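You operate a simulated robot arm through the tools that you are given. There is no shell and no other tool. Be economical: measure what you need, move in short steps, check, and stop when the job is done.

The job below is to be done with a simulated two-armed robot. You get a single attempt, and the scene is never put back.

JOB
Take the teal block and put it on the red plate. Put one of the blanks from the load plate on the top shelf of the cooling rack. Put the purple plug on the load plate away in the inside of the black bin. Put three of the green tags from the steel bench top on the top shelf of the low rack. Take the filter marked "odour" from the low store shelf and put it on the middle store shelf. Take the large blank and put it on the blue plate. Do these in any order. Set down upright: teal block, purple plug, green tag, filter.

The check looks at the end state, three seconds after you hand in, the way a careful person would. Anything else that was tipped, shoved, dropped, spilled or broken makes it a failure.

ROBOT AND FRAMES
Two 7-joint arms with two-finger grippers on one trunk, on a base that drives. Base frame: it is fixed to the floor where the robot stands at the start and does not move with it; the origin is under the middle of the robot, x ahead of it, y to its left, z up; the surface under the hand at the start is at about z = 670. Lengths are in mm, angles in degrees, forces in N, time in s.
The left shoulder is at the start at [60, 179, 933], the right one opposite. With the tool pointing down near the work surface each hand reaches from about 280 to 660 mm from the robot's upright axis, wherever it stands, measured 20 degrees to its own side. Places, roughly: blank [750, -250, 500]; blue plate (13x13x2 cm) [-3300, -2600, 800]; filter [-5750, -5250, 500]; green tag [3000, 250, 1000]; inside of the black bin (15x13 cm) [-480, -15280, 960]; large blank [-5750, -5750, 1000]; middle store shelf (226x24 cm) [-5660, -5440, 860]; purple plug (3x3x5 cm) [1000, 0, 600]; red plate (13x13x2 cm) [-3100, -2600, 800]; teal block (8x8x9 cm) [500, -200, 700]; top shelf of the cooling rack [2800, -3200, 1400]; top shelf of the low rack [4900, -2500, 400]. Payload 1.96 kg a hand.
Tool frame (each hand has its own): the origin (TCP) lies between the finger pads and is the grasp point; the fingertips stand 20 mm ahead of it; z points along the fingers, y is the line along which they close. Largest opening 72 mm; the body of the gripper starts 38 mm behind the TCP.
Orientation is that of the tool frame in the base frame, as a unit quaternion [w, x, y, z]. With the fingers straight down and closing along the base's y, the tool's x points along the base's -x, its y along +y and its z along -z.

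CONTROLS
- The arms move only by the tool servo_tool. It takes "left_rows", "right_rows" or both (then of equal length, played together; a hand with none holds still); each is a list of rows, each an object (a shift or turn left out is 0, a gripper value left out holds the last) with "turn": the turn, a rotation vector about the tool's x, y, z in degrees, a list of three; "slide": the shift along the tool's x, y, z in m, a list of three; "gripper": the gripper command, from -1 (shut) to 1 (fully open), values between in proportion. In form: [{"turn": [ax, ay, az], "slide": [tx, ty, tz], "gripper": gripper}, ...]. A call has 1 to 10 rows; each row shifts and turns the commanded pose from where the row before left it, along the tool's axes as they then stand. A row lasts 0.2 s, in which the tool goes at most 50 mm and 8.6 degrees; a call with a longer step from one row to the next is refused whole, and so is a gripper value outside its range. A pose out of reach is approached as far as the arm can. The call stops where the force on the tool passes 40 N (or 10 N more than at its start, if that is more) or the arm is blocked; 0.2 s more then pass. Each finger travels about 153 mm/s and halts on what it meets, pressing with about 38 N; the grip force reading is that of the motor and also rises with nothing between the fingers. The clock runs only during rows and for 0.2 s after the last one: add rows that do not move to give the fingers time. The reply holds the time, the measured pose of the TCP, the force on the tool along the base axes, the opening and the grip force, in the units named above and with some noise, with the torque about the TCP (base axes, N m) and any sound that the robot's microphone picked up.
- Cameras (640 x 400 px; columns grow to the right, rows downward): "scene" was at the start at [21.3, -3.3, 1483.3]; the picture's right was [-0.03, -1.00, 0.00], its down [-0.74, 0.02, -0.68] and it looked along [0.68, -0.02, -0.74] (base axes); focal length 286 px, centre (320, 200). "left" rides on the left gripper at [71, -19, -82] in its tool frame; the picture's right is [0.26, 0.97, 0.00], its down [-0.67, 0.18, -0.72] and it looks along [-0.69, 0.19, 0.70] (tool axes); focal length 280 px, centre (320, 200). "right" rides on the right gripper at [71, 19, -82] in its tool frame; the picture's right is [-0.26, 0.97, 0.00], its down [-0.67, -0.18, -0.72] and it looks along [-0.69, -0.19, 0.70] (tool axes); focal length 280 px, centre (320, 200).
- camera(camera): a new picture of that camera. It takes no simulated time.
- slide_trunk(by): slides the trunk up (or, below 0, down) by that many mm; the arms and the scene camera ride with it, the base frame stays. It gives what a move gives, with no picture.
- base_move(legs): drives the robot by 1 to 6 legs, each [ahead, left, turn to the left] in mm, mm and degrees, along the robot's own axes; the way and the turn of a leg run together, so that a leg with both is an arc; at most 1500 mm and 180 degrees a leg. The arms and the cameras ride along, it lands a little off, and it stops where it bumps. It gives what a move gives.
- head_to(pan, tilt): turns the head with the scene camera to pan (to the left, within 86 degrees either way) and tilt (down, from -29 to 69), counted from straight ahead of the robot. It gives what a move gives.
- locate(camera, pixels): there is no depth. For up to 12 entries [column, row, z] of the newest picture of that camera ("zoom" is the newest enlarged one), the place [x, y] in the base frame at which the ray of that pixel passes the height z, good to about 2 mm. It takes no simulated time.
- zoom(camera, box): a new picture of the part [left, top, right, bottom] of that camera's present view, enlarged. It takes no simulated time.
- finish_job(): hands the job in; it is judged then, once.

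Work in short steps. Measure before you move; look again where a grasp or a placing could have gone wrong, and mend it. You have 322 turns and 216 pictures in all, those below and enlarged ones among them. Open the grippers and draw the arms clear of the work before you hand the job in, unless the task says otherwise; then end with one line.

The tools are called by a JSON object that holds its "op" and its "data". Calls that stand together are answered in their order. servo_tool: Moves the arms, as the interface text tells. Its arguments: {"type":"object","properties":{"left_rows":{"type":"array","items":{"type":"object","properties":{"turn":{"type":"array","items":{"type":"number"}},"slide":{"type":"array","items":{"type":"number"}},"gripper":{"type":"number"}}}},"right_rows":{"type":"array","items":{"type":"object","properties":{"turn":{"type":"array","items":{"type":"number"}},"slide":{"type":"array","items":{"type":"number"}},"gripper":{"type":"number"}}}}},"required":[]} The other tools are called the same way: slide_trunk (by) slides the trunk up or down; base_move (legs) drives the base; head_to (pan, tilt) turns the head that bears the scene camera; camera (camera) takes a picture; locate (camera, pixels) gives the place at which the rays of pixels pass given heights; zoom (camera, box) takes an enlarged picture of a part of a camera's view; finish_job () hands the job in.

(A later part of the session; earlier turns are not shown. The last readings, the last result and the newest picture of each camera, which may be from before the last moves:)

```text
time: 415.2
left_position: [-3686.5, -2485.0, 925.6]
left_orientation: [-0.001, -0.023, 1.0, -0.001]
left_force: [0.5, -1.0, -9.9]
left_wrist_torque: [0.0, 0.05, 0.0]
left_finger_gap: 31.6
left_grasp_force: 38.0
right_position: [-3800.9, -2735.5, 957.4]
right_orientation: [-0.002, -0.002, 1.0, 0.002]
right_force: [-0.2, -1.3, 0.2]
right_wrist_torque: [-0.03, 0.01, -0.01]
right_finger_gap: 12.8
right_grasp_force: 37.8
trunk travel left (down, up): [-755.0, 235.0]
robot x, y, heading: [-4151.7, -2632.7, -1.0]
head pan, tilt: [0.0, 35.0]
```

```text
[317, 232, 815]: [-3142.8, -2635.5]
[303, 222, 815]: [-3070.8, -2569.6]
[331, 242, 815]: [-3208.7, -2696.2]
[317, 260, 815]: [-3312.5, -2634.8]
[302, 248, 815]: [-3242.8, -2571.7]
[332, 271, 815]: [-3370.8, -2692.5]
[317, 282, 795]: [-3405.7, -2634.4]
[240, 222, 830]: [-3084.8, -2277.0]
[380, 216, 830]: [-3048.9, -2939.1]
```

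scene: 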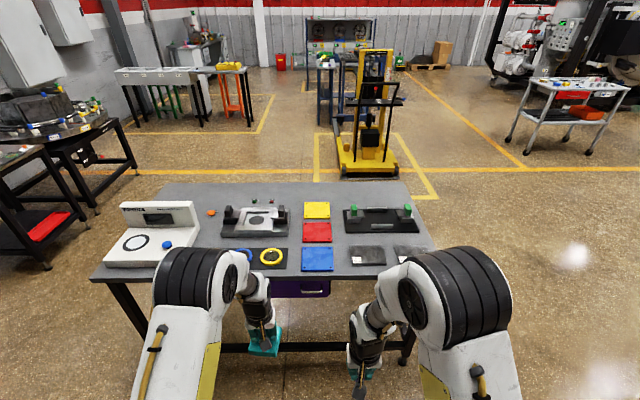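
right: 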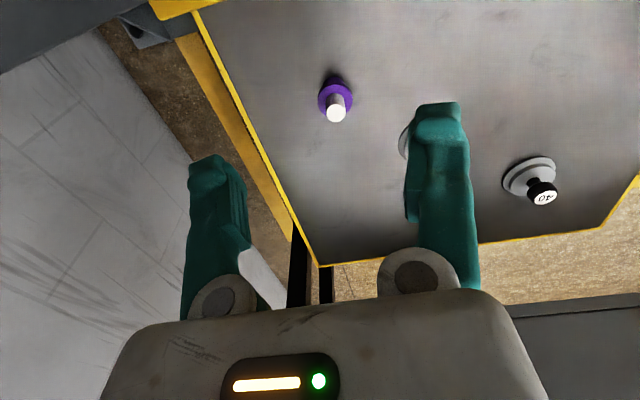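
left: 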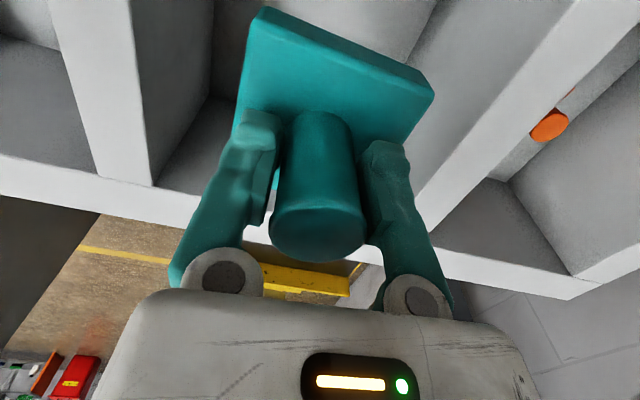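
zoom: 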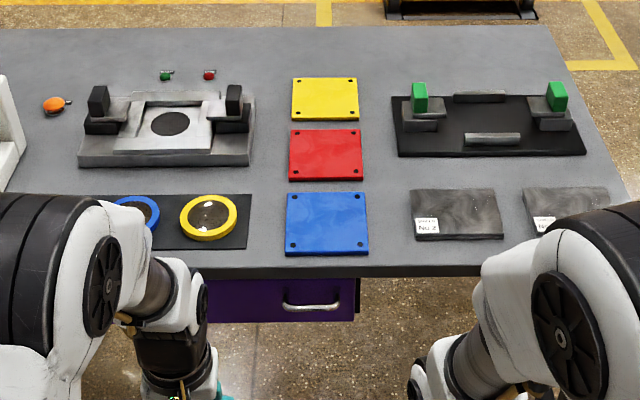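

Red plate centre (−3141,−2634), top ≈815. Approach so the left hand is over it.

{"op": "base_move", "data": {"legs": [[450, -120, 1]]}}

{"op": "head_to", "data": {"pan": 0, "tilt": 50}}

{"op": "camera", "data": {"camera": "left"}}

{"op": "camera", "data": {"camera": "scene"}}

```text
time: 418.0
left_position: [-3241.4, -2597.3, 925.6]
left_orientation: [-0.001, -0.032, 1.0, 0.001]
left_force: [-0.5, -0.1, -10.8]
left_wrist_torque: [0.0, 0.09, 0.01]
left_finger_gap: 31.6
left_grasp_force: 37.8
right_position: [-3351.1, -2850.4, 957.3]
right_orientation: [-0.002, -0.011, 1.0, 0.002]
right_force: [-0.7, -0.4, -0.5]
right_wrist_torque: [-0.03, -0.01, 0.0]
right_finger_gap: 13.0
right_grasp_force: 37.7
trunk travel left (down, up): [-755.0, 235.0]
robot x, y, heading: [-3706.3, -2752.0, 0.1]
head pan, tilt: [0.0, 35.0]
```

```text
time: 418.8
left_position: [-3240.2, -2596.8, 924.7]
left_orientation: [0.0, -0.031, 1.0, 0.0]
left_force: [-1.0, -0.6, -11.3]
left_wrist_torque: [-0.01, 0.06, 0.0]
left_finger_gap: 31.6
left_grasp_force: 38.0
right_position: [-3353.3, -2850.7, 957.2]
right_orientation: [-0.002, -0.01, 1.0, 0.002]
right_force: [-1.2, 0.5, -0.5]
right_wrist_torque: [0.03, 0.01, 0.02]
right_finger_gap: 12.5
right_grasp_force: 37.9
trunk travel left (down, up): [-755.0, 235.0]
robot x, y, heading: [-3705.1, -2749.7, -0.2]
head pan, tilt: [0.0, 50.0]
```

```text
101 pictures are left
```

left: 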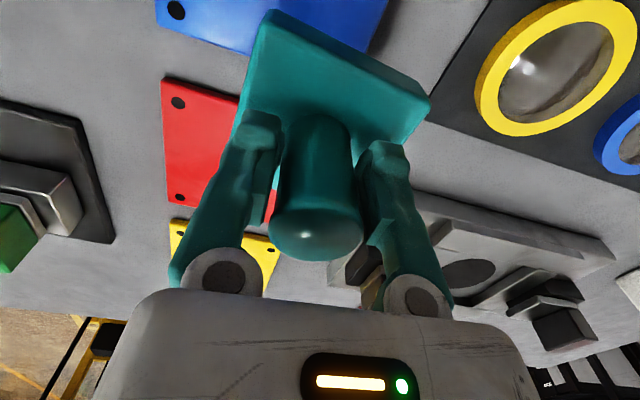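

```text
100 pictures are left
```

scene: 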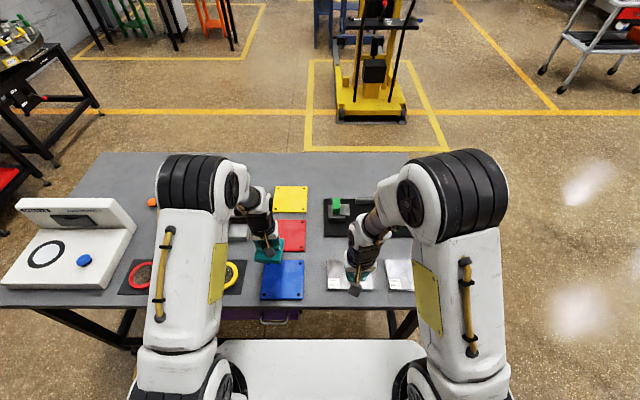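

{"op": "locate", "data": {"camera": "left", "pixels": [[164, 77, 815], [166, 205, 815], [178, 102, 815], [180, 197, 815]]}}

{"op": "locate", "data": {"camera": "scene", "pixels": [[306, 221, 815], [306, 251, 815], [279, 219, 815], [303, 261, 815], [303, 300, 815], [262, 261, 815]]}}

```text
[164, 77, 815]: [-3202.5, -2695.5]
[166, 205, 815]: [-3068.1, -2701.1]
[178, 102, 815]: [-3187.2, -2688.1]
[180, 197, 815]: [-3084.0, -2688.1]
```

```text
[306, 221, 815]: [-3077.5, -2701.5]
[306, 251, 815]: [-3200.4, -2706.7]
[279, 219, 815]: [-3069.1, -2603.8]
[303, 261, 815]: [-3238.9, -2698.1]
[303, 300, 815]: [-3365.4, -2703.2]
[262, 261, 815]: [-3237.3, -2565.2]
```

{"op": "servo_tool", "data": {"left_rows": [{"slide": [-0.034, -0.0141, 0]}, {"slide": [-0.034, -0.0141, 0]}, {"slide": [-0.034, -0.0141, 0]}, {"slide": [0, 0, 0.02]}, {"slide": [0, 0, 0.015]}, {}]}}

{"op": "camera", "data": {"camera": "left"}}

{"op": "zoom", "data": {"camera": "scene", "box": [210, 170, 370, 310]}}

```text
time: 420.2
left_position: [-3136.6, -2630.5, 889.2]
left_orientation: [-0.001, -0.031, 1.0, 0.0]
left_force: [0.7, 0.2, -10.5]
left_wrist_torque: [-0.01, 0.06, 0.0]
left_finger_gap: 31.6
left_grasp_force: 38.0
right_position: [-3351.8, -2851.0, 957.6]
right_orientation: [-0.002, -0.01, 1.0, 0.002]
right_force: [0.1, -0.7, 0.9]
right_wrist_torque: [0.03, -0.04, -0.03]
right_finger_gap: 12.7
right_grasp_force: 37.7
trunk travel left (down, up): [-755.0, 235.0]
robot x, y, heading: [-3707.5, -2754.2, -0.0]
head pan, tilt: [0.0, 50.0]
```

```text
99 pictures are left
```

left: 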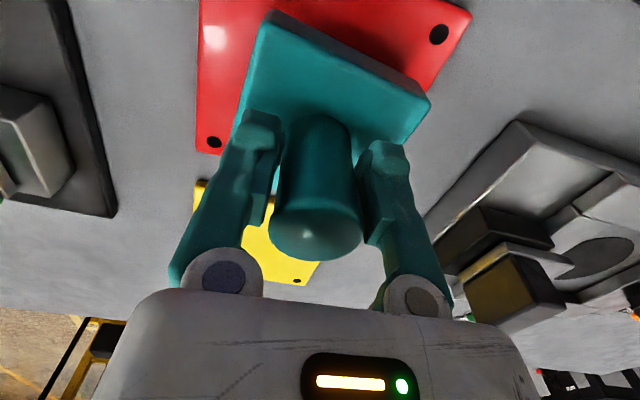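

```text
2.86 times, centred on (290, 240) of scene
```

zoom: 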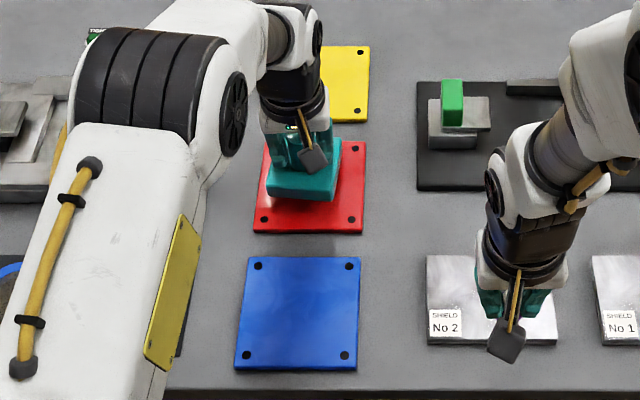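

{"op": "servo_tool", "data": {"left_rows": [{"slide": [0, 0, 0.008]}, {"slide": [0, 0, 0.004]}, {"slide": [0, 0, 0.003]}, {"slide": [0, 0, 0.003]}, {"slide": [0, 0, 0.002]}, {}]}}

```text
time: 421.6
left_position: [-3135.9, -2633.1, 868.8]
left_orientation: [-0.002, -0.031, 1.0, 0.0]
left_force: [-0.4, -1.2, -10.0]
left_wrist_torque: [0.01, 0.02, -0.03]
left_finger_gap: 31.5
left_grasp_force: 38.1
right_position: [-3351.3, -2850.6, 957.1]
right_orientation: [-0.002, -0.01, 1.0, 0.002]
right_force: [-0.3, 0.1, -0.1]
right_wrist_torque: [-0.01, 0.0, -0.02]
right_finger_gap: 12.7
right_grasp_force: 37.4
trunk travel left (down, up): [-755.0, 235.0]
robot x, y, heading: [-3704.3, -2754.5, 0.1]
head pan, tilt: [0.0, 50.0]
```

{"op": "servo_tool", "data": {"left_rows": [{"slide": [0, 0, 0.003]}, {"slide": [0, 0, 0.003]}, {"slide": [0, 0, 0.002]}, {"slide": [0, 0, 0.002]}, {}]}}

{"op": "camera", "data": {"camera": "left"}}

```text
time: 422.8
left_position: [-3137.6, -2632.9, 861.9]
left_orientation: [0.003, -0.032, 0.999, 0.0]
left_force: [7.9, 4.3, 32.8]
left_wrist_torque: [0.12, -0.37, 0.04]
left_finger_gap: 31.7
left_grasp_force: 37.7
right_position: [-3353.9, -2850.6, 958.6]
right_orientation: [0.0, -0.01, 1.0, 0.001]
right_force: [0.3, -1.0, -0.7]
right_wrist_torque: [0.0, 0.0, 0.0]
right_finger_gap: 12.5
right_grasp_force: 38.1
trunk travel left (down, up): [-755.0, 235.0]
robot x, y, heading: [-3700.6, -2754.0, 0.1]
head pan, tilt: [0.0, 50.0]
```

```text
97 pictures are left
```

left: 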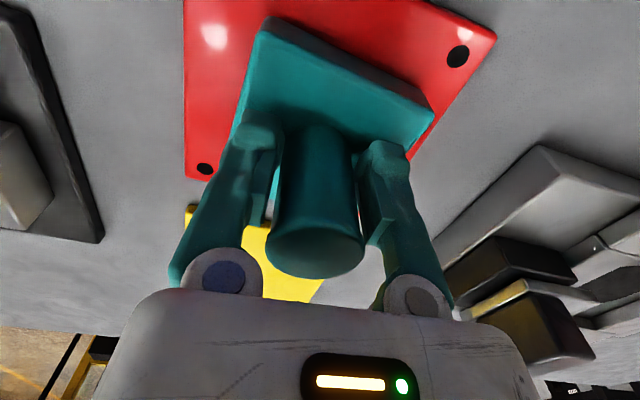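

{"op": "servo_tool", "data": {"left_rows": [{"slide": [0, 0, -0.002]}, {"gripper": -0.05}, {"gripper": 0.3}, {"gripper": 1}, {}, {"slide": [0, 0, -0.03]}, {"slide": [0, 0, -0.04]}, {"slide": [0, 0, -0.04]}]}}

{"op": "camera", "data": {"camera": "left"}}

```text
time: 424.6
left_position: [-3138.0, -2633.3, 972.2]
left_orientation: [0.0, -0.032, 0.999, 0.0]
left_force: [-0.2, 0.3, 1.0]
left_wrist_torque: [0.0, 0.01, 0.02]
left_finger_gap: 72.2
left_grasp_force: 0.0
right_position: [-3352.6, -2851.5, 958.0]
right_orientation: [0.0, -0.01, 1.0, 0.002]
right_force: [0.4, -0.1, -0.5]
right_wrist_torque: [0.02, -0.02, 0.02]
right_finger_gap: 12.6
right_grasp_force: 37.9
trunk travel left (down, up): [-755.0, 235.0]
robot x, y, heading: [-3706.4, -2753.5, 0.1]
head pan, tilt: [0.0, 50.0]
```

```text
96 pictures are left
```

left: 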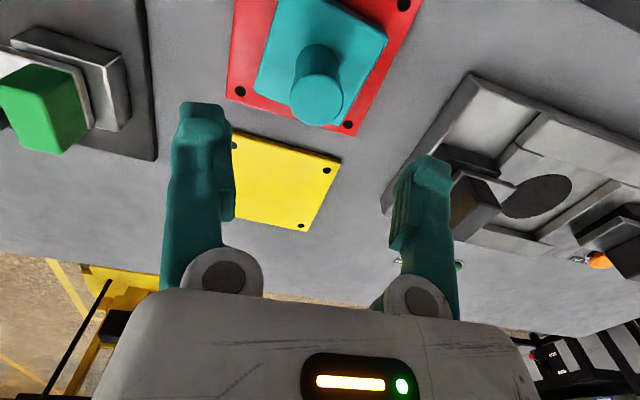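

Teal block stands on the red plate. Retract, back off and look toward the store shelf.

{"op": "servo_tool", "data": {"left_rows": [{"slide": [0.04, 0, 0]}, {"slide": [0.04, 0, 0]}, {"slide": [0.04, 0, 0]}, {"slide": [0.04, 0, 0]}]}}

{"op": "base_move", "data": {"legs": [[-500, 0, 0], [0, 0, -140]]}}

{"op": "head_to", "data": {"pan": 0, "tilt": 20}}

{"op": "camera", "data": {"camera": "scene"}}

```text
time: 425.6
left_position: [-3297.9, -2644.6, 973.6]
left_orientation: [0.001, -0.031, 1.0, 0.0]
left_force: [0.6, -0.1, 0.8]
left_wrist_torque: [-0.01, 0.0, -0.04]
left_finger_gap: 71.9
left_grasp_force: 0.2
right_position: [-3353.3, -2851.5, 959.7]
right_orientation: [-0.001, -0.01, 1.0, 0.002]
right_force: [0.2, 0.1, -0.1]
right_wrist_torque: [0.03, 0.02, -0.01]
right_finger_gap: 12.5
right_grasp_force: 38.9
trunk travel left (down, up): [-755.0, 235.0]
robot x, y, heading: [-3705.7, -2753.2, 0.4]
head pan, tilt: [0.0, 50.0]
```

```text
time: 434.3
left_position: [-4453.5, -3099.4, 972.0]
left_orientation: [0.0, 0.93, 0.369, -0.001]
left_force: [0.4, -0.3, 0.1]
left_wrist_torque: [-0.02, 0.0, -0.02]
left_finger_gap: 72.2
left_grasp_force: 0.1
right_position: [-4542.8, -2905.4, 958.2]
right_orientation: [0.001, 0.937, 0.349, 0.001]
right_force: [-0.5, -0.7, -0.4]
right_wrist_torque: [0.0, -0.03, 0.01]
right_finger_gap: 12.7
right_grasp_force: 38.5
trunk travel left (down, up): [-755.0, 235.0]
robot x, y, heading: [-4208.5, -2758.1, -140.3]
head pan, tilt: [0.0, 50.0]
```

```text
time: 435.3
left_position: [-4454.2, -3099.6, 971.6]
left_orientation: [0.0, 0.93, 0.369, 0.0]
left_force: [0.3, -0.1, 0.7]
left_wrist_torque: [-0.01, 0.0, 0.02]
left_finger_gap: 71.6
left_grasp_force: 0.1
right_position: [-4542.7, -2905.6, 956.7]
right_orientation: [0.001, 0.937, 0.348, 0.003]
right_force: [-0.1, -0.3, 0.0]
right_wrist_torque: [0.0, 0.0, 0.0]
right_finger_gap: 12.3
right_grasp_force: 37.7
trunk travel left (down, up): [-755.0, 235.0]
robot x, y, heading: [-4208.4, -2756.5, -140.2]
head pan, tilt: [0.0, 20.0]
```

```text
95 pictures are left
```

scene: 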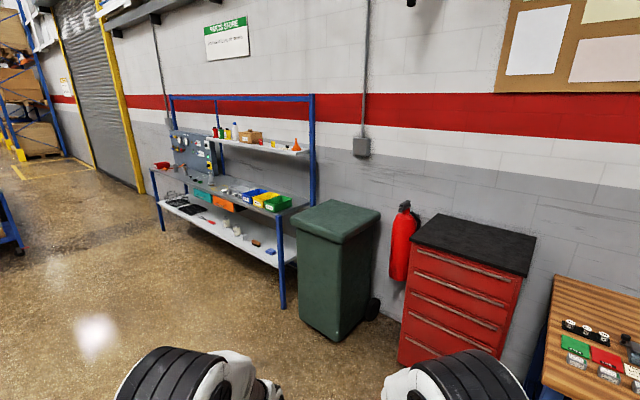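

{"op": "locate", "data": {"camera": "scene", "pixels": [[284, 306, 0], [163, 230, 0], [330, 335, 0], [280, 265, 500], [270, 249, 500], [285, 213, 860], [152, 170, 860], [230, 195, 860]]}}

{"op": "zoom", "data": {"camera": "scene", "box": [140, 90, 320, 280]}}

```text
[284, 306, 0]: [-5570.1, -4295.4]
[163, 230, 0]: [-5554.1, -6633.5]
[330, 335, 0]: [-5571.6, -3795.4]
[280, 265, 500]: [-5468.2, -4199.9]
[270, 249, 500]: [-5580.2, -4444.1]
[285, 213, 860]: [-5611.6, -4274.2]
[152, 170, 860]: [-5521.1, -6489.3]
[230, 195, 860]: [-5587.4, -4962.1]
```

```text
2.11 times, centred on (230, 185) of scene
```

zoom: 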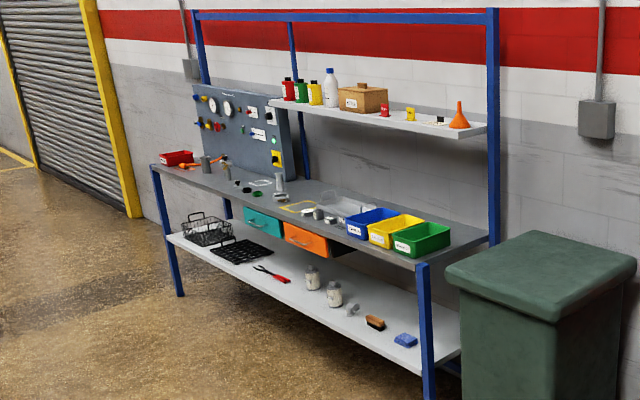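

{"op": "base_move", "data": {"legs": [[0, 0, -39.8], [0, 1500, 0], [0, 950, 0], [550, 0, 0]]}}

{"op": "head_to", "data": {"pan": 0, "tilt": 35}}

{"op": "camera", "data": {"camera": "scene"}}

```text
time: 451.9
left_position: [-5221.2, -5268.9, 972.1]
left_orientation: [0.0, 1.0, 0.012, 0.0]
left_force: [-1.1, 0.1, 0.4]
left_wrist_torque: [0.03, 0.03, 0.03]
left_finger_gap: 71.9
left_grasp_force: 0.1
right_position: [-5158.6, -5066.0, 957.5]
right_orientation: [0.001, 1.0, -0.009, 0.001]
right_force: [-0.2, 0.0, 0.5]
right_wrist_torque: [-0.01, -0.02, -0.01]
right_finger_gap: 12.8
right_grasp_force: 38.3
trunk travel left (down, up): [-755.0, 235.0]
robot x, y, heading: [-4807.1, -5179.0, 178.1]
head pan, tilt: [0.0, 20.0]
```

```text
time: 452.6
left_position: [-5220.4, -5268.8, 972.4]
left_orientation: [0.0, 1.0, 0.012, 0.0]
left_force: [-1.2, 0.0, 0.6]
left_wrist_torque: [0.0, 0.01, -0.01]
left_finger_gap: 72.1
left_grasp_force: 0.1
right_position: [-5155.8, -5065.1, 957.7]
right_orientation: [0.002, 1.0, -0.008, 0.002]
right_force: [0.6, -0.1, 0.3]
right_wrist_torque: [0.03, 0.0, -0.01]
right_finger_gap: 12.6
right_grasp_force: 37.7
trunk travel left (down, up): [-755.0, 235.0]
robot x, y, heading: [-4806.0, -5176.7, 177.9]
head pan, tilt: [0.0, 35.0]
```

```text
93 pictures are left
```

scene: 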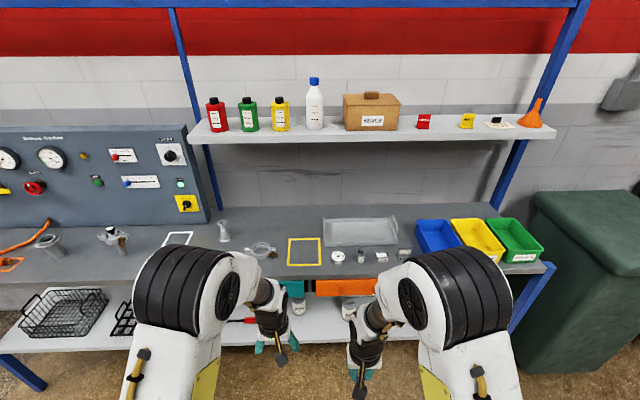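

{"op": "zoom", "data": {"camera": "scene", "box": [200, 200, 420, 337]}}

{"op": "camera", "data": {"camera": "left"}}

{"op": "camera", "data": {"camera": "right"}}

```text
2.91 times, centred on (310, 268) of scene
```

zoom: 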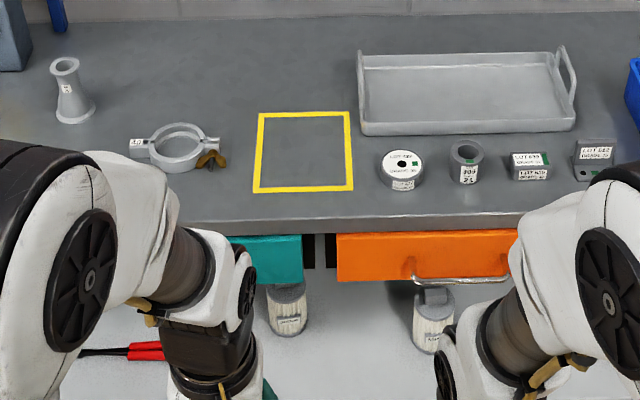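

```text
91 pictures are left
```

left: 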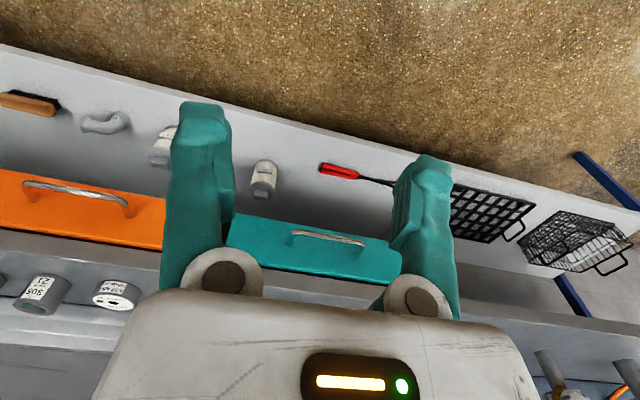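

```text
90 pictures are left
```

right: 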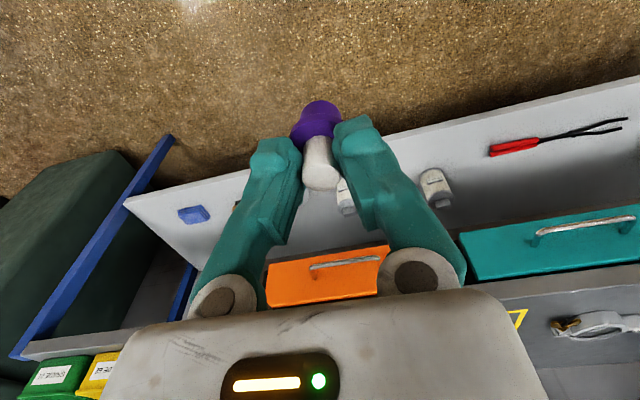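

{"op": "zoom", "data": {"camera": "scene", "box": [285, 285, 365, 335]}}

{"op": "zoom", "data": {"camera": "left", "box": [130, 110, 300, 220]}}

```text
8.00 times, centred on (325, 310) of scene
```

zoom: 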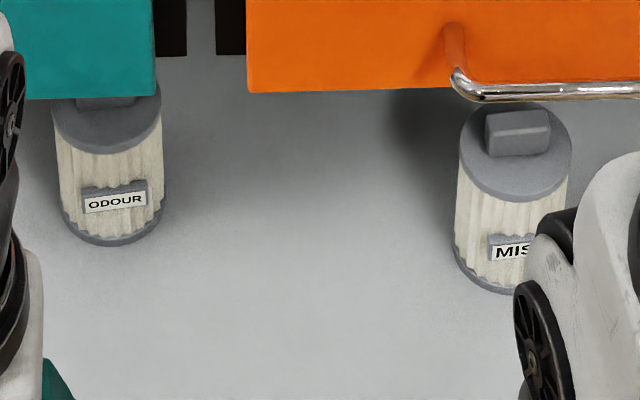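

```text
3.64 times, centred on (215, 165) of left
```

zoom: 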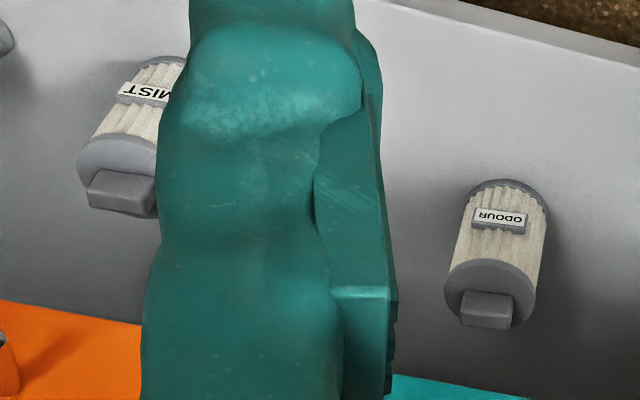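

{"op": "locate", "data": {"camera": "scene", "pixels": [[299, 315.4, 450], [299, 315.4, 500], [299, 315.4, 550], [298, 303.8, 550], [298, 303.8, 600], [266, 283, 800], [266, 275, 850]]}}

{"op": "locate", "data": {"camera": "left", "pixels": [[265.8, 160, 450], [265.8, 160, 500], [265.8, 160, 550], [260.9, 180, 550], [260.9, 180, 600], [261, 194, 600], [261, 194, 620], [230, 225, 800]]}}

```text
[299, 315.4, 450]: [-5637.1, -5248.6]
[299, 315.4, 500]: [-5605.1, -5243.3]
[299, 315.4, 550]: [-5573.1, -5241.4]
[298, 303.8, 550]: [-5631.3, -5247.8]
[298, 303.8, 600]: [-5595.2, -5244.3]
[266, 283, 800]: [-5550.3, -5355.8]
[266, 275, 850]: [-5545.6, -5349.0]
```

```text
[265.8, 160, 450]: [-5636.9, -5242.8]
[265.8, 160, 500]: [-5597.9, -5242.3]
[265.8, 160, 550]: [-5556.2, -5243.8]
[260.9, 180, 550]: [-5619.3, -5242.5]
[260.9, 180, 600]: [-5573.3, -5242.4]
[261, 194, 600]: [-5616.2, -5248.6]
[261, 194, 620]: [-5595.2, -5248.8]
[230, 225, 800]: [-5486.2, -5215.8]
```

Lower the trunk for a better look at the low shelf.

{"op": "slide_trunk", "data": {"by": -400}}

{"op": "head_to", "data": {"pan": 0, "tilt": 40}}

{"op": "camera", "data": {"camera": "scene"}}

{"op": "camera", "data": {"camera": "left"}}

```text
time: 456.5
left_position: [-5221.2, -5269.0, 572.5]
left_orientation: [0.0, 1.0, 0.012, 0.0]
left_force: [0.5, -0.1, 0.8]
left_wrist_torque: [0.0, -0.01, 0.0]
left_finger_gap: 72.0
left_grasp_force: 0.1
right_position: [-5157.6, -5066.0, 557.8]
right_orientation: [0.002, 1.0, -0.009, 0.0]
right_force: [0.0, 0.1, -0.3]
right_wrist_torque: [0.0, 0.02, 0.0]
right_finger_gap: 12.4
right_grasp_force: 38.6
trunk travel left (down, up): [-355.0, 635.0]
robot x, y, heading: [-4812.8, -5177.0, 177.8]
head pan, tilt: [0.0, 35.0]
```

```text
time: 457.1
left_position: [-5221.7, -5268.8, 572.2]
left_orientation: [0.001, 1.0, 0.012, 0.0]
left_force: [1.3, 0.1, -0.1]
left_wrist_torque: [0.01, 0.05, 0.0]
left_finger_gap: 71.9
left_grasp_force: 0.1
right_position: [-5159.2, -5067.1, 558.6]
right_orientation: [0.002, 1.0, -0.008, 0.001]
right_force: [0.0, -0.8, -0.1]
right_wrist_torque: [-0.02, 0.0, 0.0]
right_finger_gap: 12.4
right_grasp_force: 38.4
trunk travel left (down, up): [-355.0, 635.0]
robot x, y, heading: [-4809.9, -5174.4, 178.1]
head pan, tilt: [0.0, 40.0]
```

```text
87 pictures are left
```

scene: 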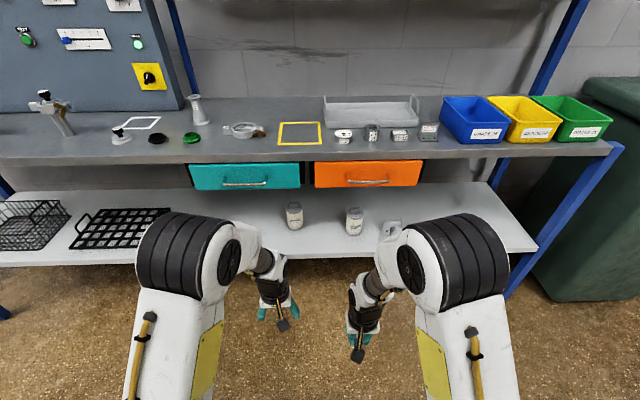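

```text
86 pictures are left
```

left: 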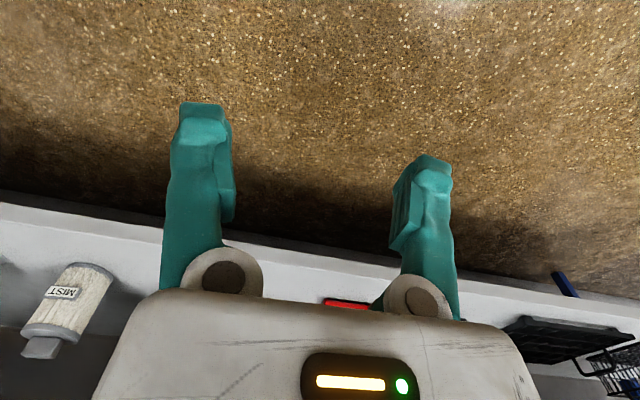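

{"op": "zoom", "data": {"camera": "scene", "box": [250, 150, 410, 260]}}

{"op": "locate", "data": {"camera": "scene", "pixels": [[295, 229.5, 430], [295, 229.5, 450], [295, 229.5, 470], [295, 229.5, 500]]}}

```text
3.64 times, centred on (330, 205) of scene
```

zoom: 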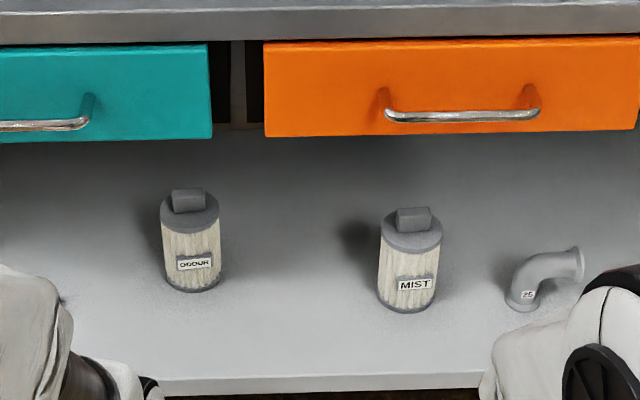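

```text
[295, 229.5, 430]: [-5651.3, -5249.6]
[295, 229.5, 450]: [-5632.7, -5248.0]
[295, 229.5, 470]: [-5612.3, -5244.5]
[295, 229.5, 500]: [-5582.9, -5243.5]
```

Low shelf z≈440, ODOUR filter at about (−5675,−5249) under the drawers (bottom z≈740). I tuck the right hand and tilt the left tool 60° forward.

{"op": "servo_tool", "data": {"left_rows": [{"turn": [0, -8.55, 0]}, {"turn": [0, -8.55, 0]}, {"turn": [0, -8.55, 0]}, {"turn": [0, -8.55, 0]}, {"turn": [0, -8.55, 0]}, {"turn": [0, -8.55, 0]}, {"turn": [0, -8.55, 0]}], "right_rows": [{"slide": [0.0175, -0.0375, 0]}, {"slide": [0.0175, -0.0375, 0]}, {"slide": [0.0175, -0.0375, 0]}, {"slide": [0.0175, -0.0375, 0]}, {}, {}, {}]}}

{"op": "camera", "data": {"camera": "left"}}

{"op": "zoom", "data": {"camera": "scene", "box": [80, 80, 300, 180]}}

```text
time: 458.7
left_position: [-5221.0, -5270.2, 572.9]
left_orientation: [0.007, 0.866, 0.011, -0.501]
left_force: [-0.2, -0.9, -0.2]
left_wrist_torque: [0.01, 0.01, 0.0]
left_finger_gap: 72.0
left_grasp_force: 0.0
right_position: [-5081.6, -4916.2, 559.0]
right_orientation: [0.002, 1.0, -0.009, 0.001]
right_force: [-0.4, 0.2, -1.2]
right_wrist_torque: [0.0, 0.01, 0.02]
right_finger_gap: 12.7
right_grasp_force: 37.9
trunk travel left (down, up): [-355.0, 635.0]
robot x, y, heading: [-4808.6, -5178.2, 178.0]
head pan, tilt: [0.0, 40.0]
```

```text
84 pictures are left
```

left: 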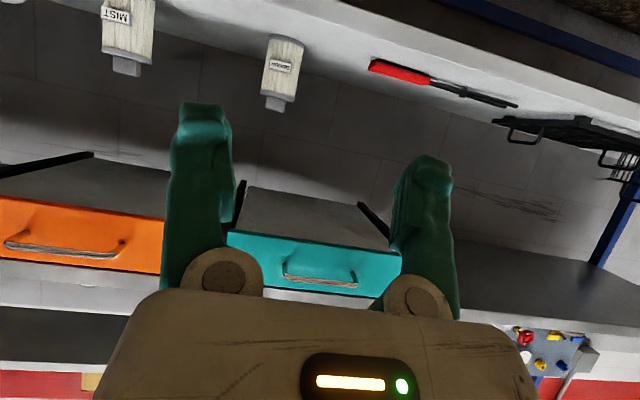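

```text
2.91 times, centred on (190, 130) of scene
```

zoom: 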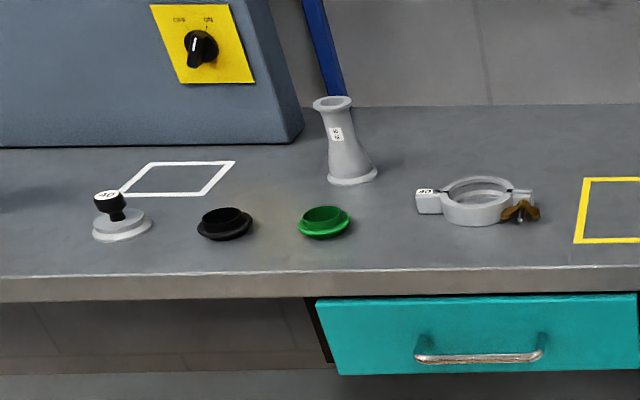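

{"op": "zoom", "data": {"camera": "left", "box": [230, 20, 330, 120]}}

{"op": "locate", "data": {"camera": "left", "pixels": [[283, 38, 440], [283, 38, 450], [272, 104, 540], [272, 104, 560], [272, 104, 520], [272, 94, 530]]}}

{"op": "locate", "data": {"camera": "scene", "pixels": [[293.4, 206, 520], [293.4, 206, 540], [293.4, 206, 560], [293.4, 202.5, 540], [293.4, 202.5, 560], [294, 214, 520], [121, 142, 860], [119, 130, 900]]}}

```text
4.00 times, centred on (280, 70) of left
```

zoom: 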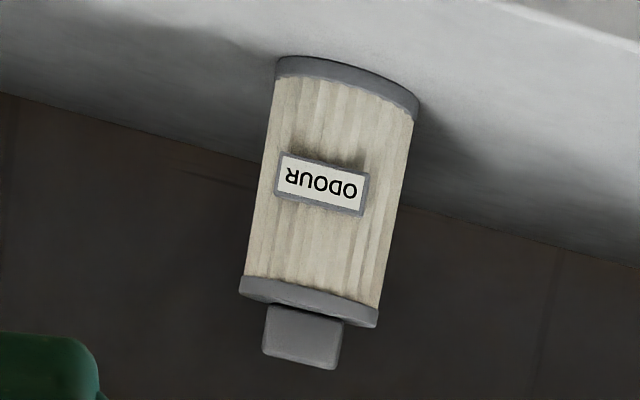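

```text
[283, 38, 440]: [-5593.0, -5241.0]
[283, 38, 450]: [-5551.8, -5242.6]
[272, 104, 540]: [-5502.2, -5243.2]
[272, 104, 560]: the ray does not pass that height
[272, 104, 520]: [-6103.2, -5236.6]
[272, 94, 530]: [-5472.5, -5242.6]
```

```text
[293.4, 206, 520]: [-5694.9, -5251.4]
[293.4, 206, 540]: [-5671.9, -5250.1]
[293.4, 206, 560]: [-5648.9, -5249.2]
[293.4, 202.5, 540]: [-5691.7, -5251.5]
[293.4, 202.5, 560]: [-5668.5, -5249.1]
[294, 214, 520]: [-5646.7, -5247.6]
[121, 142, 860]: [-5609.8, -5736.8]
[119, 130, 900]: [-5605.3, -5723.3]
```

Handle centre ≈(−5675,−5249,536). Tilt 10° more, approach with the base, and lower the trunk 33 mm.

{"op": "servo_tool", "data": {"left_rows": [{"turn": [0, -5, 0]}, {"turn": [0, -5, 0]}]}}

{"op": "base_move", "data": {"legs": [[0, -35, 2], [280, 0, 0]]}}

{"op": "slide_trunk", "data": {"by": -33}}

{"op": "camera", "data": {"camera": "left"}}

{"op": "camera", "data": {"camera": "scene"}}

```text
time: 459.3
left_position: [-5221.1, -5268.7, 572.8]
left_orientation: [0.008, 0.82, 0.011, -0.572]
left_force: [-0.7, 0.1, 0.0]
left_wrist_torque: [0.0, 0.01, -0.03]
left_finger_gap: 72.3
left_grasp_force: 0.0
right_position: [-5081.5, -4916.7, 559.9]
right_orientation: [0.001, 1.0, -0.008, 0.001]
right_force: [0.1, 0.4, 0.8]
right_wrist_torque: [0.02, -0.02, -0.01]
right_finger_gap: 12.2
right_grasp_force: 38.1
trunk travel left (down, up): [-355.0, 635.0]
robot x, y, heading: [-4808.5, -5178.4, 178.0]
head pan, tilt: [0.0, 40.0]
```

```text
time: 461.7
left_position: [-5496.0, -5248.4, 573.6]
left_orientation: [0.018, 0.819, 0.025, -0.572]
left_force: [-0.2, 0.3, -0.8]
left_wrist_torque: [0.01, 0.01, -0.03]
left_finger_gap: 71.7
left_grasp_force: 0.1
right_position: [-5370.2, -4891.8, 558.7]
right_orientation: [0.002, 1.0, 0.01, 0.002]
right_force: [0.5, 0.2, -0.8]
right_wrist_torque: [-0.01, -0.03, 0.01]
right_finger_gap: 12.2
right_grasp_force: 38.0
trunk travel left (down, up): [-355.0, 635.0]
robot x, y, heading: [-5089.4, -5142.2, -179.8]
head pan, tilt: [0.0, 40.0]
```

```text
time: 462.5
left_position: [-5496.0, -5249.2, 540.8]
left_orientation: [0.018, 0.819, 0.025, -0.572]
left_force: [0.0, -0.8, 0.2]
left_wrist_torque: [0.0, 0.01, 0.02]
left_finger_gap: 72.1
left_grasp_force: 0.0
right_position: [-5370.1, -4891.8, 527.0]
right_orientation: [0.002, 1.0, 0.01, 0.001]
right_force: [0.3, 0.2, 0.8]
right_wrist_torque: [-0.01, -0.05, 0.0]
right_finger_gap: 12.8
right_grasp_force: 38.0
trunk travel left (down, up): [-322.0, 668.0]
robot x, y, heading: [-5086.4, -5138.9, -179.9]
head pan, tilt: [0.0, 40.0]
```

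```text
81 pictures are left
```

left: 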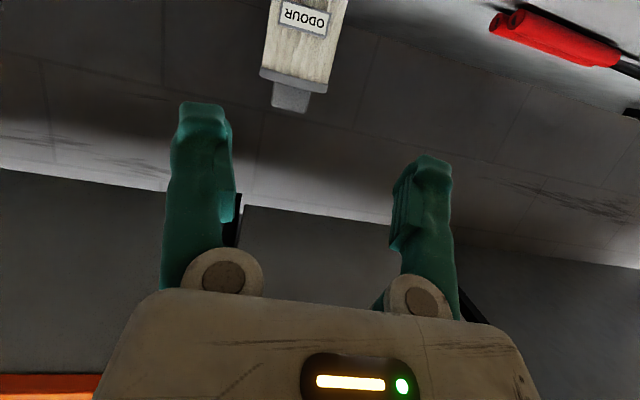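

```text
80 pictures are left
```

scene: 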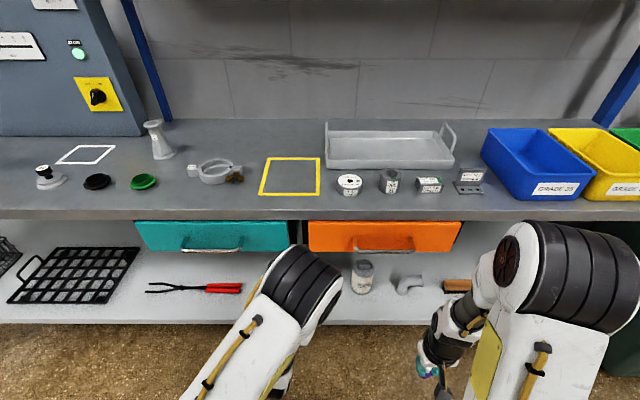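

Move the left hand horizontally toward the handle (three of four steps), then check.

{"op": "servo_tool", "data": {"left_rows": [{"slide": [-0.01515, -0.0033, 0.042]}, {"slide": [-0.01515, -0.0033, 0.042]}, {"slide": [-0.01515, -0.0033, 0.042]}, {}]}}

{"op": "camera", "data": {"camera": "left"}}

```text
time: 463.5
left_position: [-5630.5, -5246.8, 539.4]
left_orientation: [0.019, 0.82, 0.026, -0.572]
left_force: [0.5, -0.3, -0.1]
left_wrist_torque: [0.02, -0.01, 0.04]
left_finger_gap: 72.1
left_grasp_force: 0.0
right_position: [-5370.3, -4891.9, 525.5]
right_orientation: [0.001, 1.0, 0.01, 0.001]
right_force: [0.2, 0.3, -0.4]
right_wrist_torque: [-0.02, -0.01, -0.03]
right_finger_gap: 12.8
right_grasp_force: 38.2
trunk travel left (down, up): [-322.0, 668.0]
robot x, y, heading: [-5087.9, -5138.5, -179.8]
head pan, tilt: [0.0, 40.0]
```

```text
79 pictures are left
```

left: 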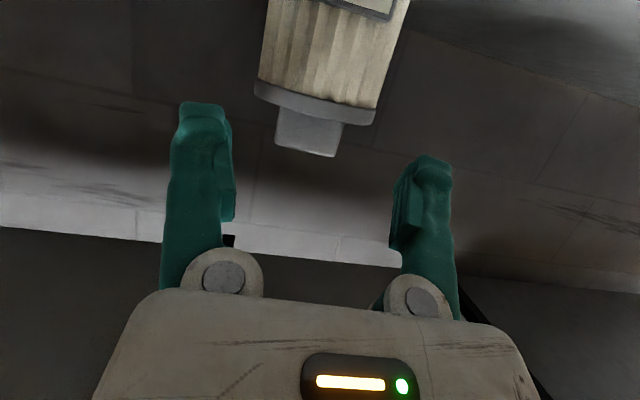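

{"op": "servo_tool", "data": {"left_rows": [{"slide": [-0.006, -0.0023, 0.0205]}, {"slide": [-0.006, -0.0024, 0.0205]}, {}]}}

{"op": "camera", "data": {"camera": "left"}}

```text
time: 464.3
left_position: [-5674.5, -5246.1, 535.2]
left_orientation: [0.019, 0.819, 0.026, -0.572]
left_force: [0.3, 0.3, -0.1]
left_wrist_torque: [-0.02, -0.01, 0.01]
left_finger_gap: 72.4
left_grasp_force: 0.1
right_position: [-5371.4, -4892.0, 526.2]
right_orientation: [0.002, 1.0, 0.011, 0.001]
right_force: [-0.2, -1.1, -0.9]
right_wrist_torque: [0.01, 0.0, -0.01]
right_finger_gap: 12.7
right_grasp_force: 38.2
trunk travel left (down, up): [-322.0, 668.0]
robot x, y, heading: [-5092.4, -5141.5, -179.8]
head pan, tilt: [0.0, 40.0]
```

```text
78 pictures are left
```

left: 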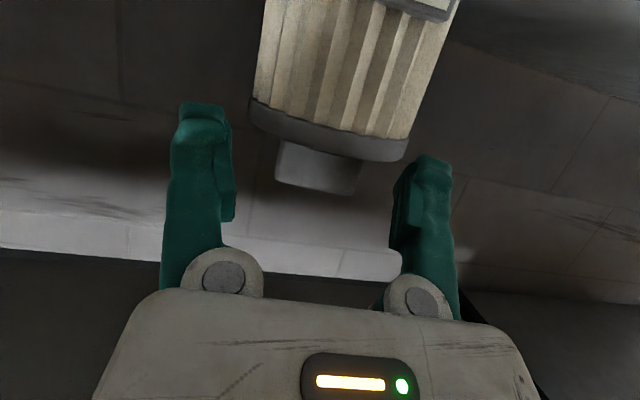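

{"op": "servo_tool", "data": {"left_rows": [{"slide": [-0.0026, -0.0005, 0.0075]}, {"gripper": -1}, {}, {}, {}]}}

{"op": "camera", "data": {"camera": "left"}}

```text
time: 465.5
left_position: [-5682.8, -5246.4, 535.5]
left_orientation: [0.018, 0.819, 0.026, -0.573]
left_force: [-3.1, 1.7, 4.8]
left_wrist_torque: [0.07, 0.16, -0.02]
left_finger_gap: 34.8
left_grasp_force: 38.6
right_position: [-5370.3, -4890.9, 526.0]
right_orientation: [0.001, 1.0, 0.01, 0.0]
right_force: [0.0, -0.5, 0.3]
right_wrist_torque: [-0.01, 0.01, -0.02]
right_finger_gap: 12.6
right_grasp_force: 38.2
trunk travel left (down, up): [-322.0, 668.0]
robot x, y, heading: [-5086.1, -5141.9, -179.8]
head pan, tilt: [0.0, 40.0]
```

```text
77 pictures are left
```

left: 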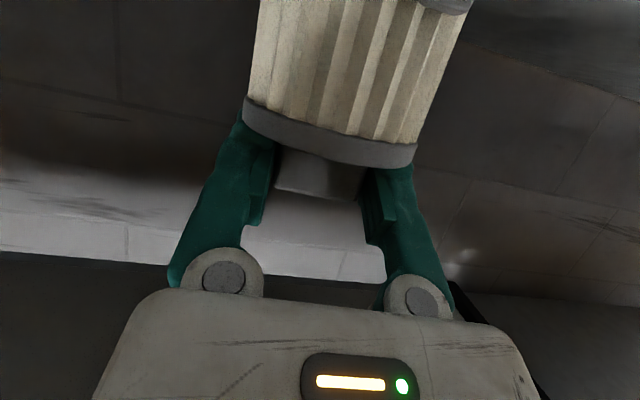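

Gripped the handle (gap 34.8). Lift by trunk 35 mm and check.

{"op": "slide_trunk", "data": {"by": 35}}

{"op": "camera", "data": {"camera": "left"}}

```text
time: 466.3
left_position: [-5683.1, -5246.6, 571.1]
left_orientation: [0.02, 0.82, 0.027, -0.572]
left_force: [-0.8, 0.2, -1.1]
left_wrist_torque: [0.0, 0.03, 0.03]
left_finger_gap: 34.7
left_grasp_force: 38.1
right_position: [-5370.4, -4891.7, 560.6]
right_orientation: [0.002, 1.0, 0.011, 0.002]
right_force: [-0.3, 0.4, -0.6]
right_wrist_torque: [0.01, -0.02, -0.02]
right_finger_gap: 12.7
right_grasp_force: 38.3
trunk travel left (down, up): [-357.0, 633.0]
robot x, y, heading: [-5087.4, -5143.1, -179.8]
head pan, tilt: [0.0, 40.0]
```

```text
76 pictures are left
```

left: 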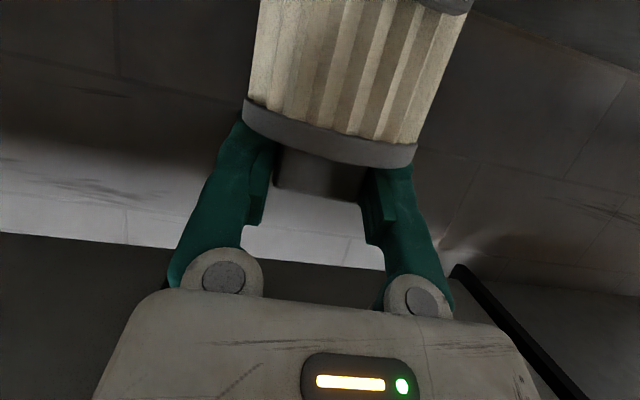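

{"op": "base_move", "data": {"legs": [[-400, 0, 0]]}}

{"op": "slide_trunk", "data": {"by": 400}}

{"op": "slide_trunk", "data": {"by": 70}}

{"op": "camera", "data": {"camera": "scene"}}

{"op": "camera", "data": {"camera": "left"}}

```text
time: 468.8
left_position: [-5273.1, -5249.2, 571.1]
left_orientation: [0.021, 0.819, 0.03, -0.572]
left_force: [-0.4, -0.2, -1.3]
left_wrist_torque: [-0.01, -0.02, 0.02]
left_finger_gap: 34.6
left_grasp_force: 38.2
right_position: [-4965.5, -4892.7, 561.0]
right_orientation: [0.002, 1.0, 0.015, 0.001]
right_force: [-0.5, -0.2, -0.8]
right_wrist_torque: [-0.02, 0.03, 0.02]
right_finger_gap: 12.5
right_grasp_force: 37.5
trunk travel left (down, up): [-357.0, 633.0]
robot x, y, heading: [-4681.4, -5137.1, -179.4]
head pan, tilt: [0.0, 40.0]
```

```text
time: 472.7
left_position: [-5273.6, -5249.9, 970.7]
left_orientation: [0.022, 0.82, 0.03, -0.572]
left_force: [0.4, 0.2, -1.7]
left_wrist_torque: [0.02, -0.02, 0.0]
left_finger_gap: 34.9
left_grasp_force: 38.2
right_position: [-4965.9, -4891.9, 960.5]
right_orientation: [0.002, 1.0, 0.014, 0.0]
right_force: [-0.1, 0.2, -0.6]
right_wrist_torque: [-0.01, 0.01, -0.04]
right_finger_gap: 12.4
right_grasp_force: 38.2
trunk travel left (down, up): [-757.0, 233.0]
robot x, y, heading: [-4678.2, -5137.1, -179.3]
head pan, tilt: [0.0, 40.0]
```

```text
time: 473.7
left_position: [-5273.7, -5248.5, 1041.3]
left_orientation: [0.022, 0.819, 0.03, -0.572]
left_force: [0.2, 1.5, -0.2]
left_wrist_torque: [-0.02, 0.01, 0.01]
left_finger_gap: 35.0
left_grasp_force: 38.0
right_position: [-4966.6, -4890.6, 1031.4]
right_orientation: [0.002, 1.0, 0.015, 0.002]
right_force: [0.6, -0.2, 0.0]
right_wrist_torque: [-0.04, -0.04, 0.01]
right_finger_gap: 12.6
right_grasp_force: 37.8
trunk travel left (down, up): [-827.0, 163.0]
robot x, y, heading: [-4683.9, -5138.1, -179.3]
head pan, tilt: [0.0, 40.0]
```

```text
75 pictures are left
```

scene: 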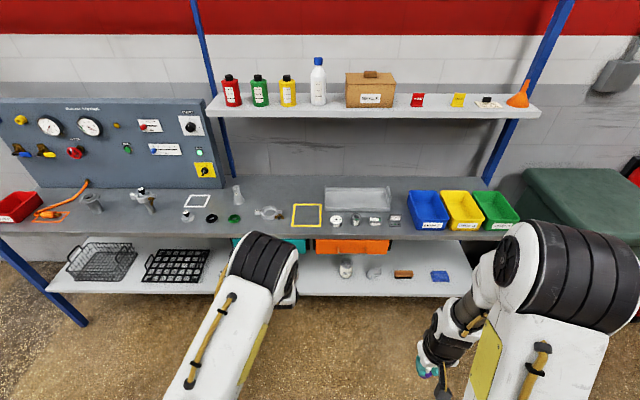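

```text
74 pictures are left
```

left: 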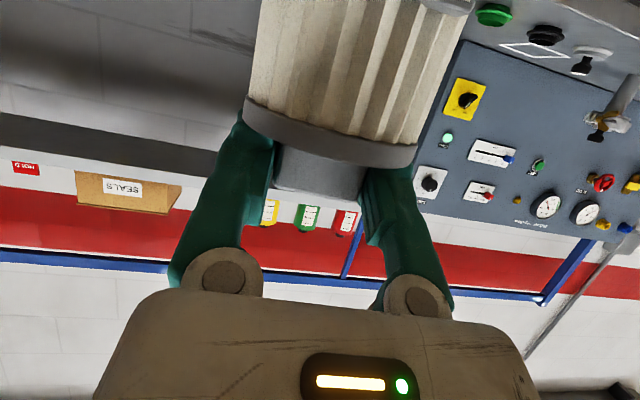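

{"op": "locate", "data": {"camera": "scene", "pixels": [[291, 227, 835], [322, 226, 835], [293, 204, 835], [321, 204, 835], [336, 222, 835], [270, 218, 835], [212, 219, 835], [320, 236, 835]]}}

{"op": "zoom", "data": {"camera": "scene", "box": [180, 170, 400, 250]}}

```text
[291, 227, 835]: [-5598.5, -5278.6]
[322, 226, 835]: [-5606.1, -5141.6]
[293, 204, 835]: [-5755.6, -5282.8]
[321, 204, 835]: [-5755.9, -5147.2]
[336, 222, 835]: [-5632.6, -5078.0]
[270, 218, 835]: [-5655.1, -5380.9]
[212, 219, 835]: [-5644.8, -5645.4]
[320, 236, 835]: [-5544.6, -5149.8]
```

```text
2.91 times, centred on (290, 210) of scene
```

zoom: 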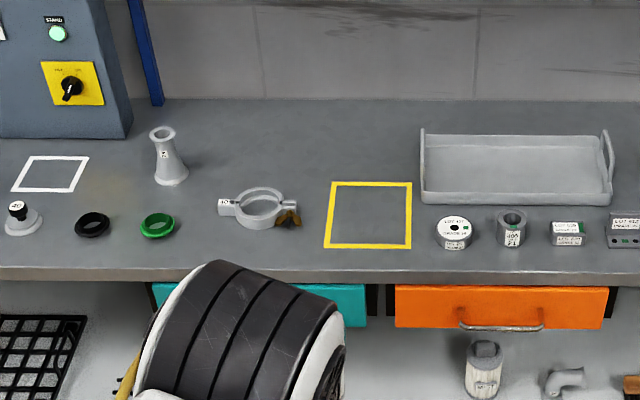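

Middle shelf z≈830; I'll set the filter in the free area around (−5678,−5212). Approach.

{"op": "base_move", "data": {"legs": [[402, -37, 0]]}}

{"op": "camera", "data": {"camera": "scene"}}

{"op": "camera", "data": {"camera": "left"}}

```text
time: 476.3
left_position: [-5682.2, -5212.2, 1040.7]
left_orientation: [0.019, 0.819, 0.027, -0.572]
left_force: [1.1, -0.5, -2.1]
left_wrist_torque: [0.01, 0.0, 0.03]
left_finger_gap: 35.1
left_grasp_force: 37.8
right_position: [-5373.2, -4856.4, 1030.5]
right_orientation: [0.002, 1.0, 0.013, 0.001]
right_force: [0.2, 0.0, -0.5]
right_wrist_torque: [0.03, -0.01, 0.0]
right_finger_gap: 12.6
right_grasp_force: 38.5
trunk travel left (down, up): [-827.0, 163.0]
robot x, y, heading: [-5093.0, -5104.1, -180.0]
head pan, tilt: [0.0, 40.0]
```

```text
72 pictures are left
```

scene: 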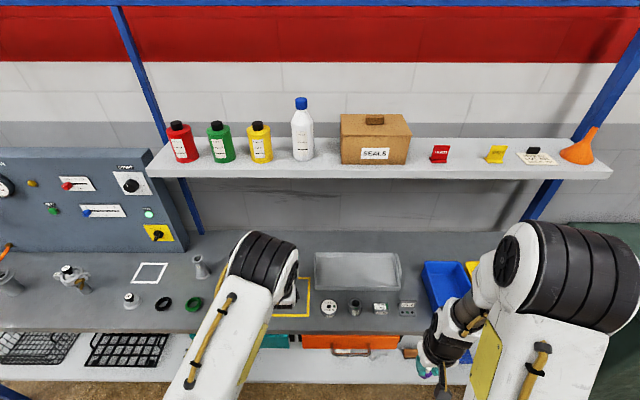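

```text
71 pictures are left
```

left: 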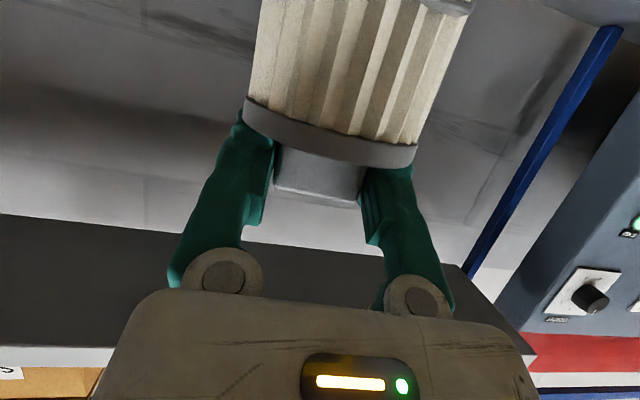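

{"op": "slide_trunk", "data": {"by": -65}}

{"op": "servo_tool", "data": {"left_rows": [{"slide": [0.0075, 0, 0.0027]}, {"slide": [0.0075, 0, 0.0027]}, {"slide": [0.0038, 0, 0.0014]}, {"slide": [0.0038, 0, 0.0014]}, {"slide": [0.0038, 0, 0.0014]}, {"slide": [0.0038, 0, 0.0014]}, {}]}}

{"op": "zoom", "data": {"camera": "scene", "box": [200, 200, 440, 340]}}

```text
time: 477.3
left_position: [-5681.9, -5212.6, 976.8]
left_orientation: [0.02, 0.819, 0.028, -0.572]
left_force: [1.7, -0.2, 5.4]
left_wrist_torque: [0.16, -0.23, -0.03]
left_finger_gap: 34.7
left_grasp_force: 38.2
right_position: [-5372.4, -4856.5, 966.1]
right_orientation: [0.002, 1.0, 0.012, 0.001]
right_force: [0.4, 0.3, -0.7]
right_wrist_torque: [-0.01, 0.0, -0.03]
right_finger_gap: 12.7
right_grasp_force: 38.0
trunk travel left (down, up): [-762.0, 228.0]
robot x, y, heading: [-5088.9, -5101.6, -179.6]
head pan, tilt: [0.0, 40.0]
```

```text
time: 477.8
left_position: [-5686.0, -5212.5, 976.1]
left_orientation: [0.02, 0.812, 0.029, -0.583]
left_force: [9.8, 0.2, 25.8]
left_wrist_torque: [-0.02, -0.85, -0.01]
left_finger_gap: 34.8
left_grasp_force: 38.5
right_position: [-5371.0, -4856.0, 965.7]
right_orientation: [0.002, 1.0, 0.012, 0.0]
right_force: [-0.9, -1.0, -0.8]
right_wrist_torque: [0.0, -0.04, 0.01]
right_finger_gap: 12.4
right_grasp_force: 38.4
trunk travel left (down, up): [-762.0, 228.0]
robot x, y, heading: [-5091.5, -5104.3, -179.3]
head pan, tilt: [0.0, 40.0]
stopped in row 2 (left hand): the force on the tool passed its limit at 46 N (the readings are from after the stop); the commanded pose is now the measured one
```

```text
2.67 times, centred on (320, 270) of scene
```

zoom: 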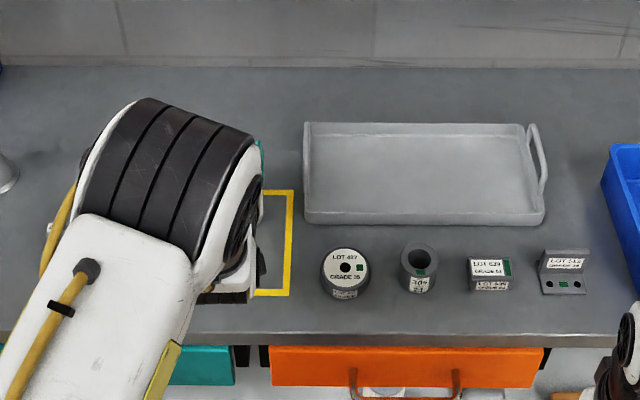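

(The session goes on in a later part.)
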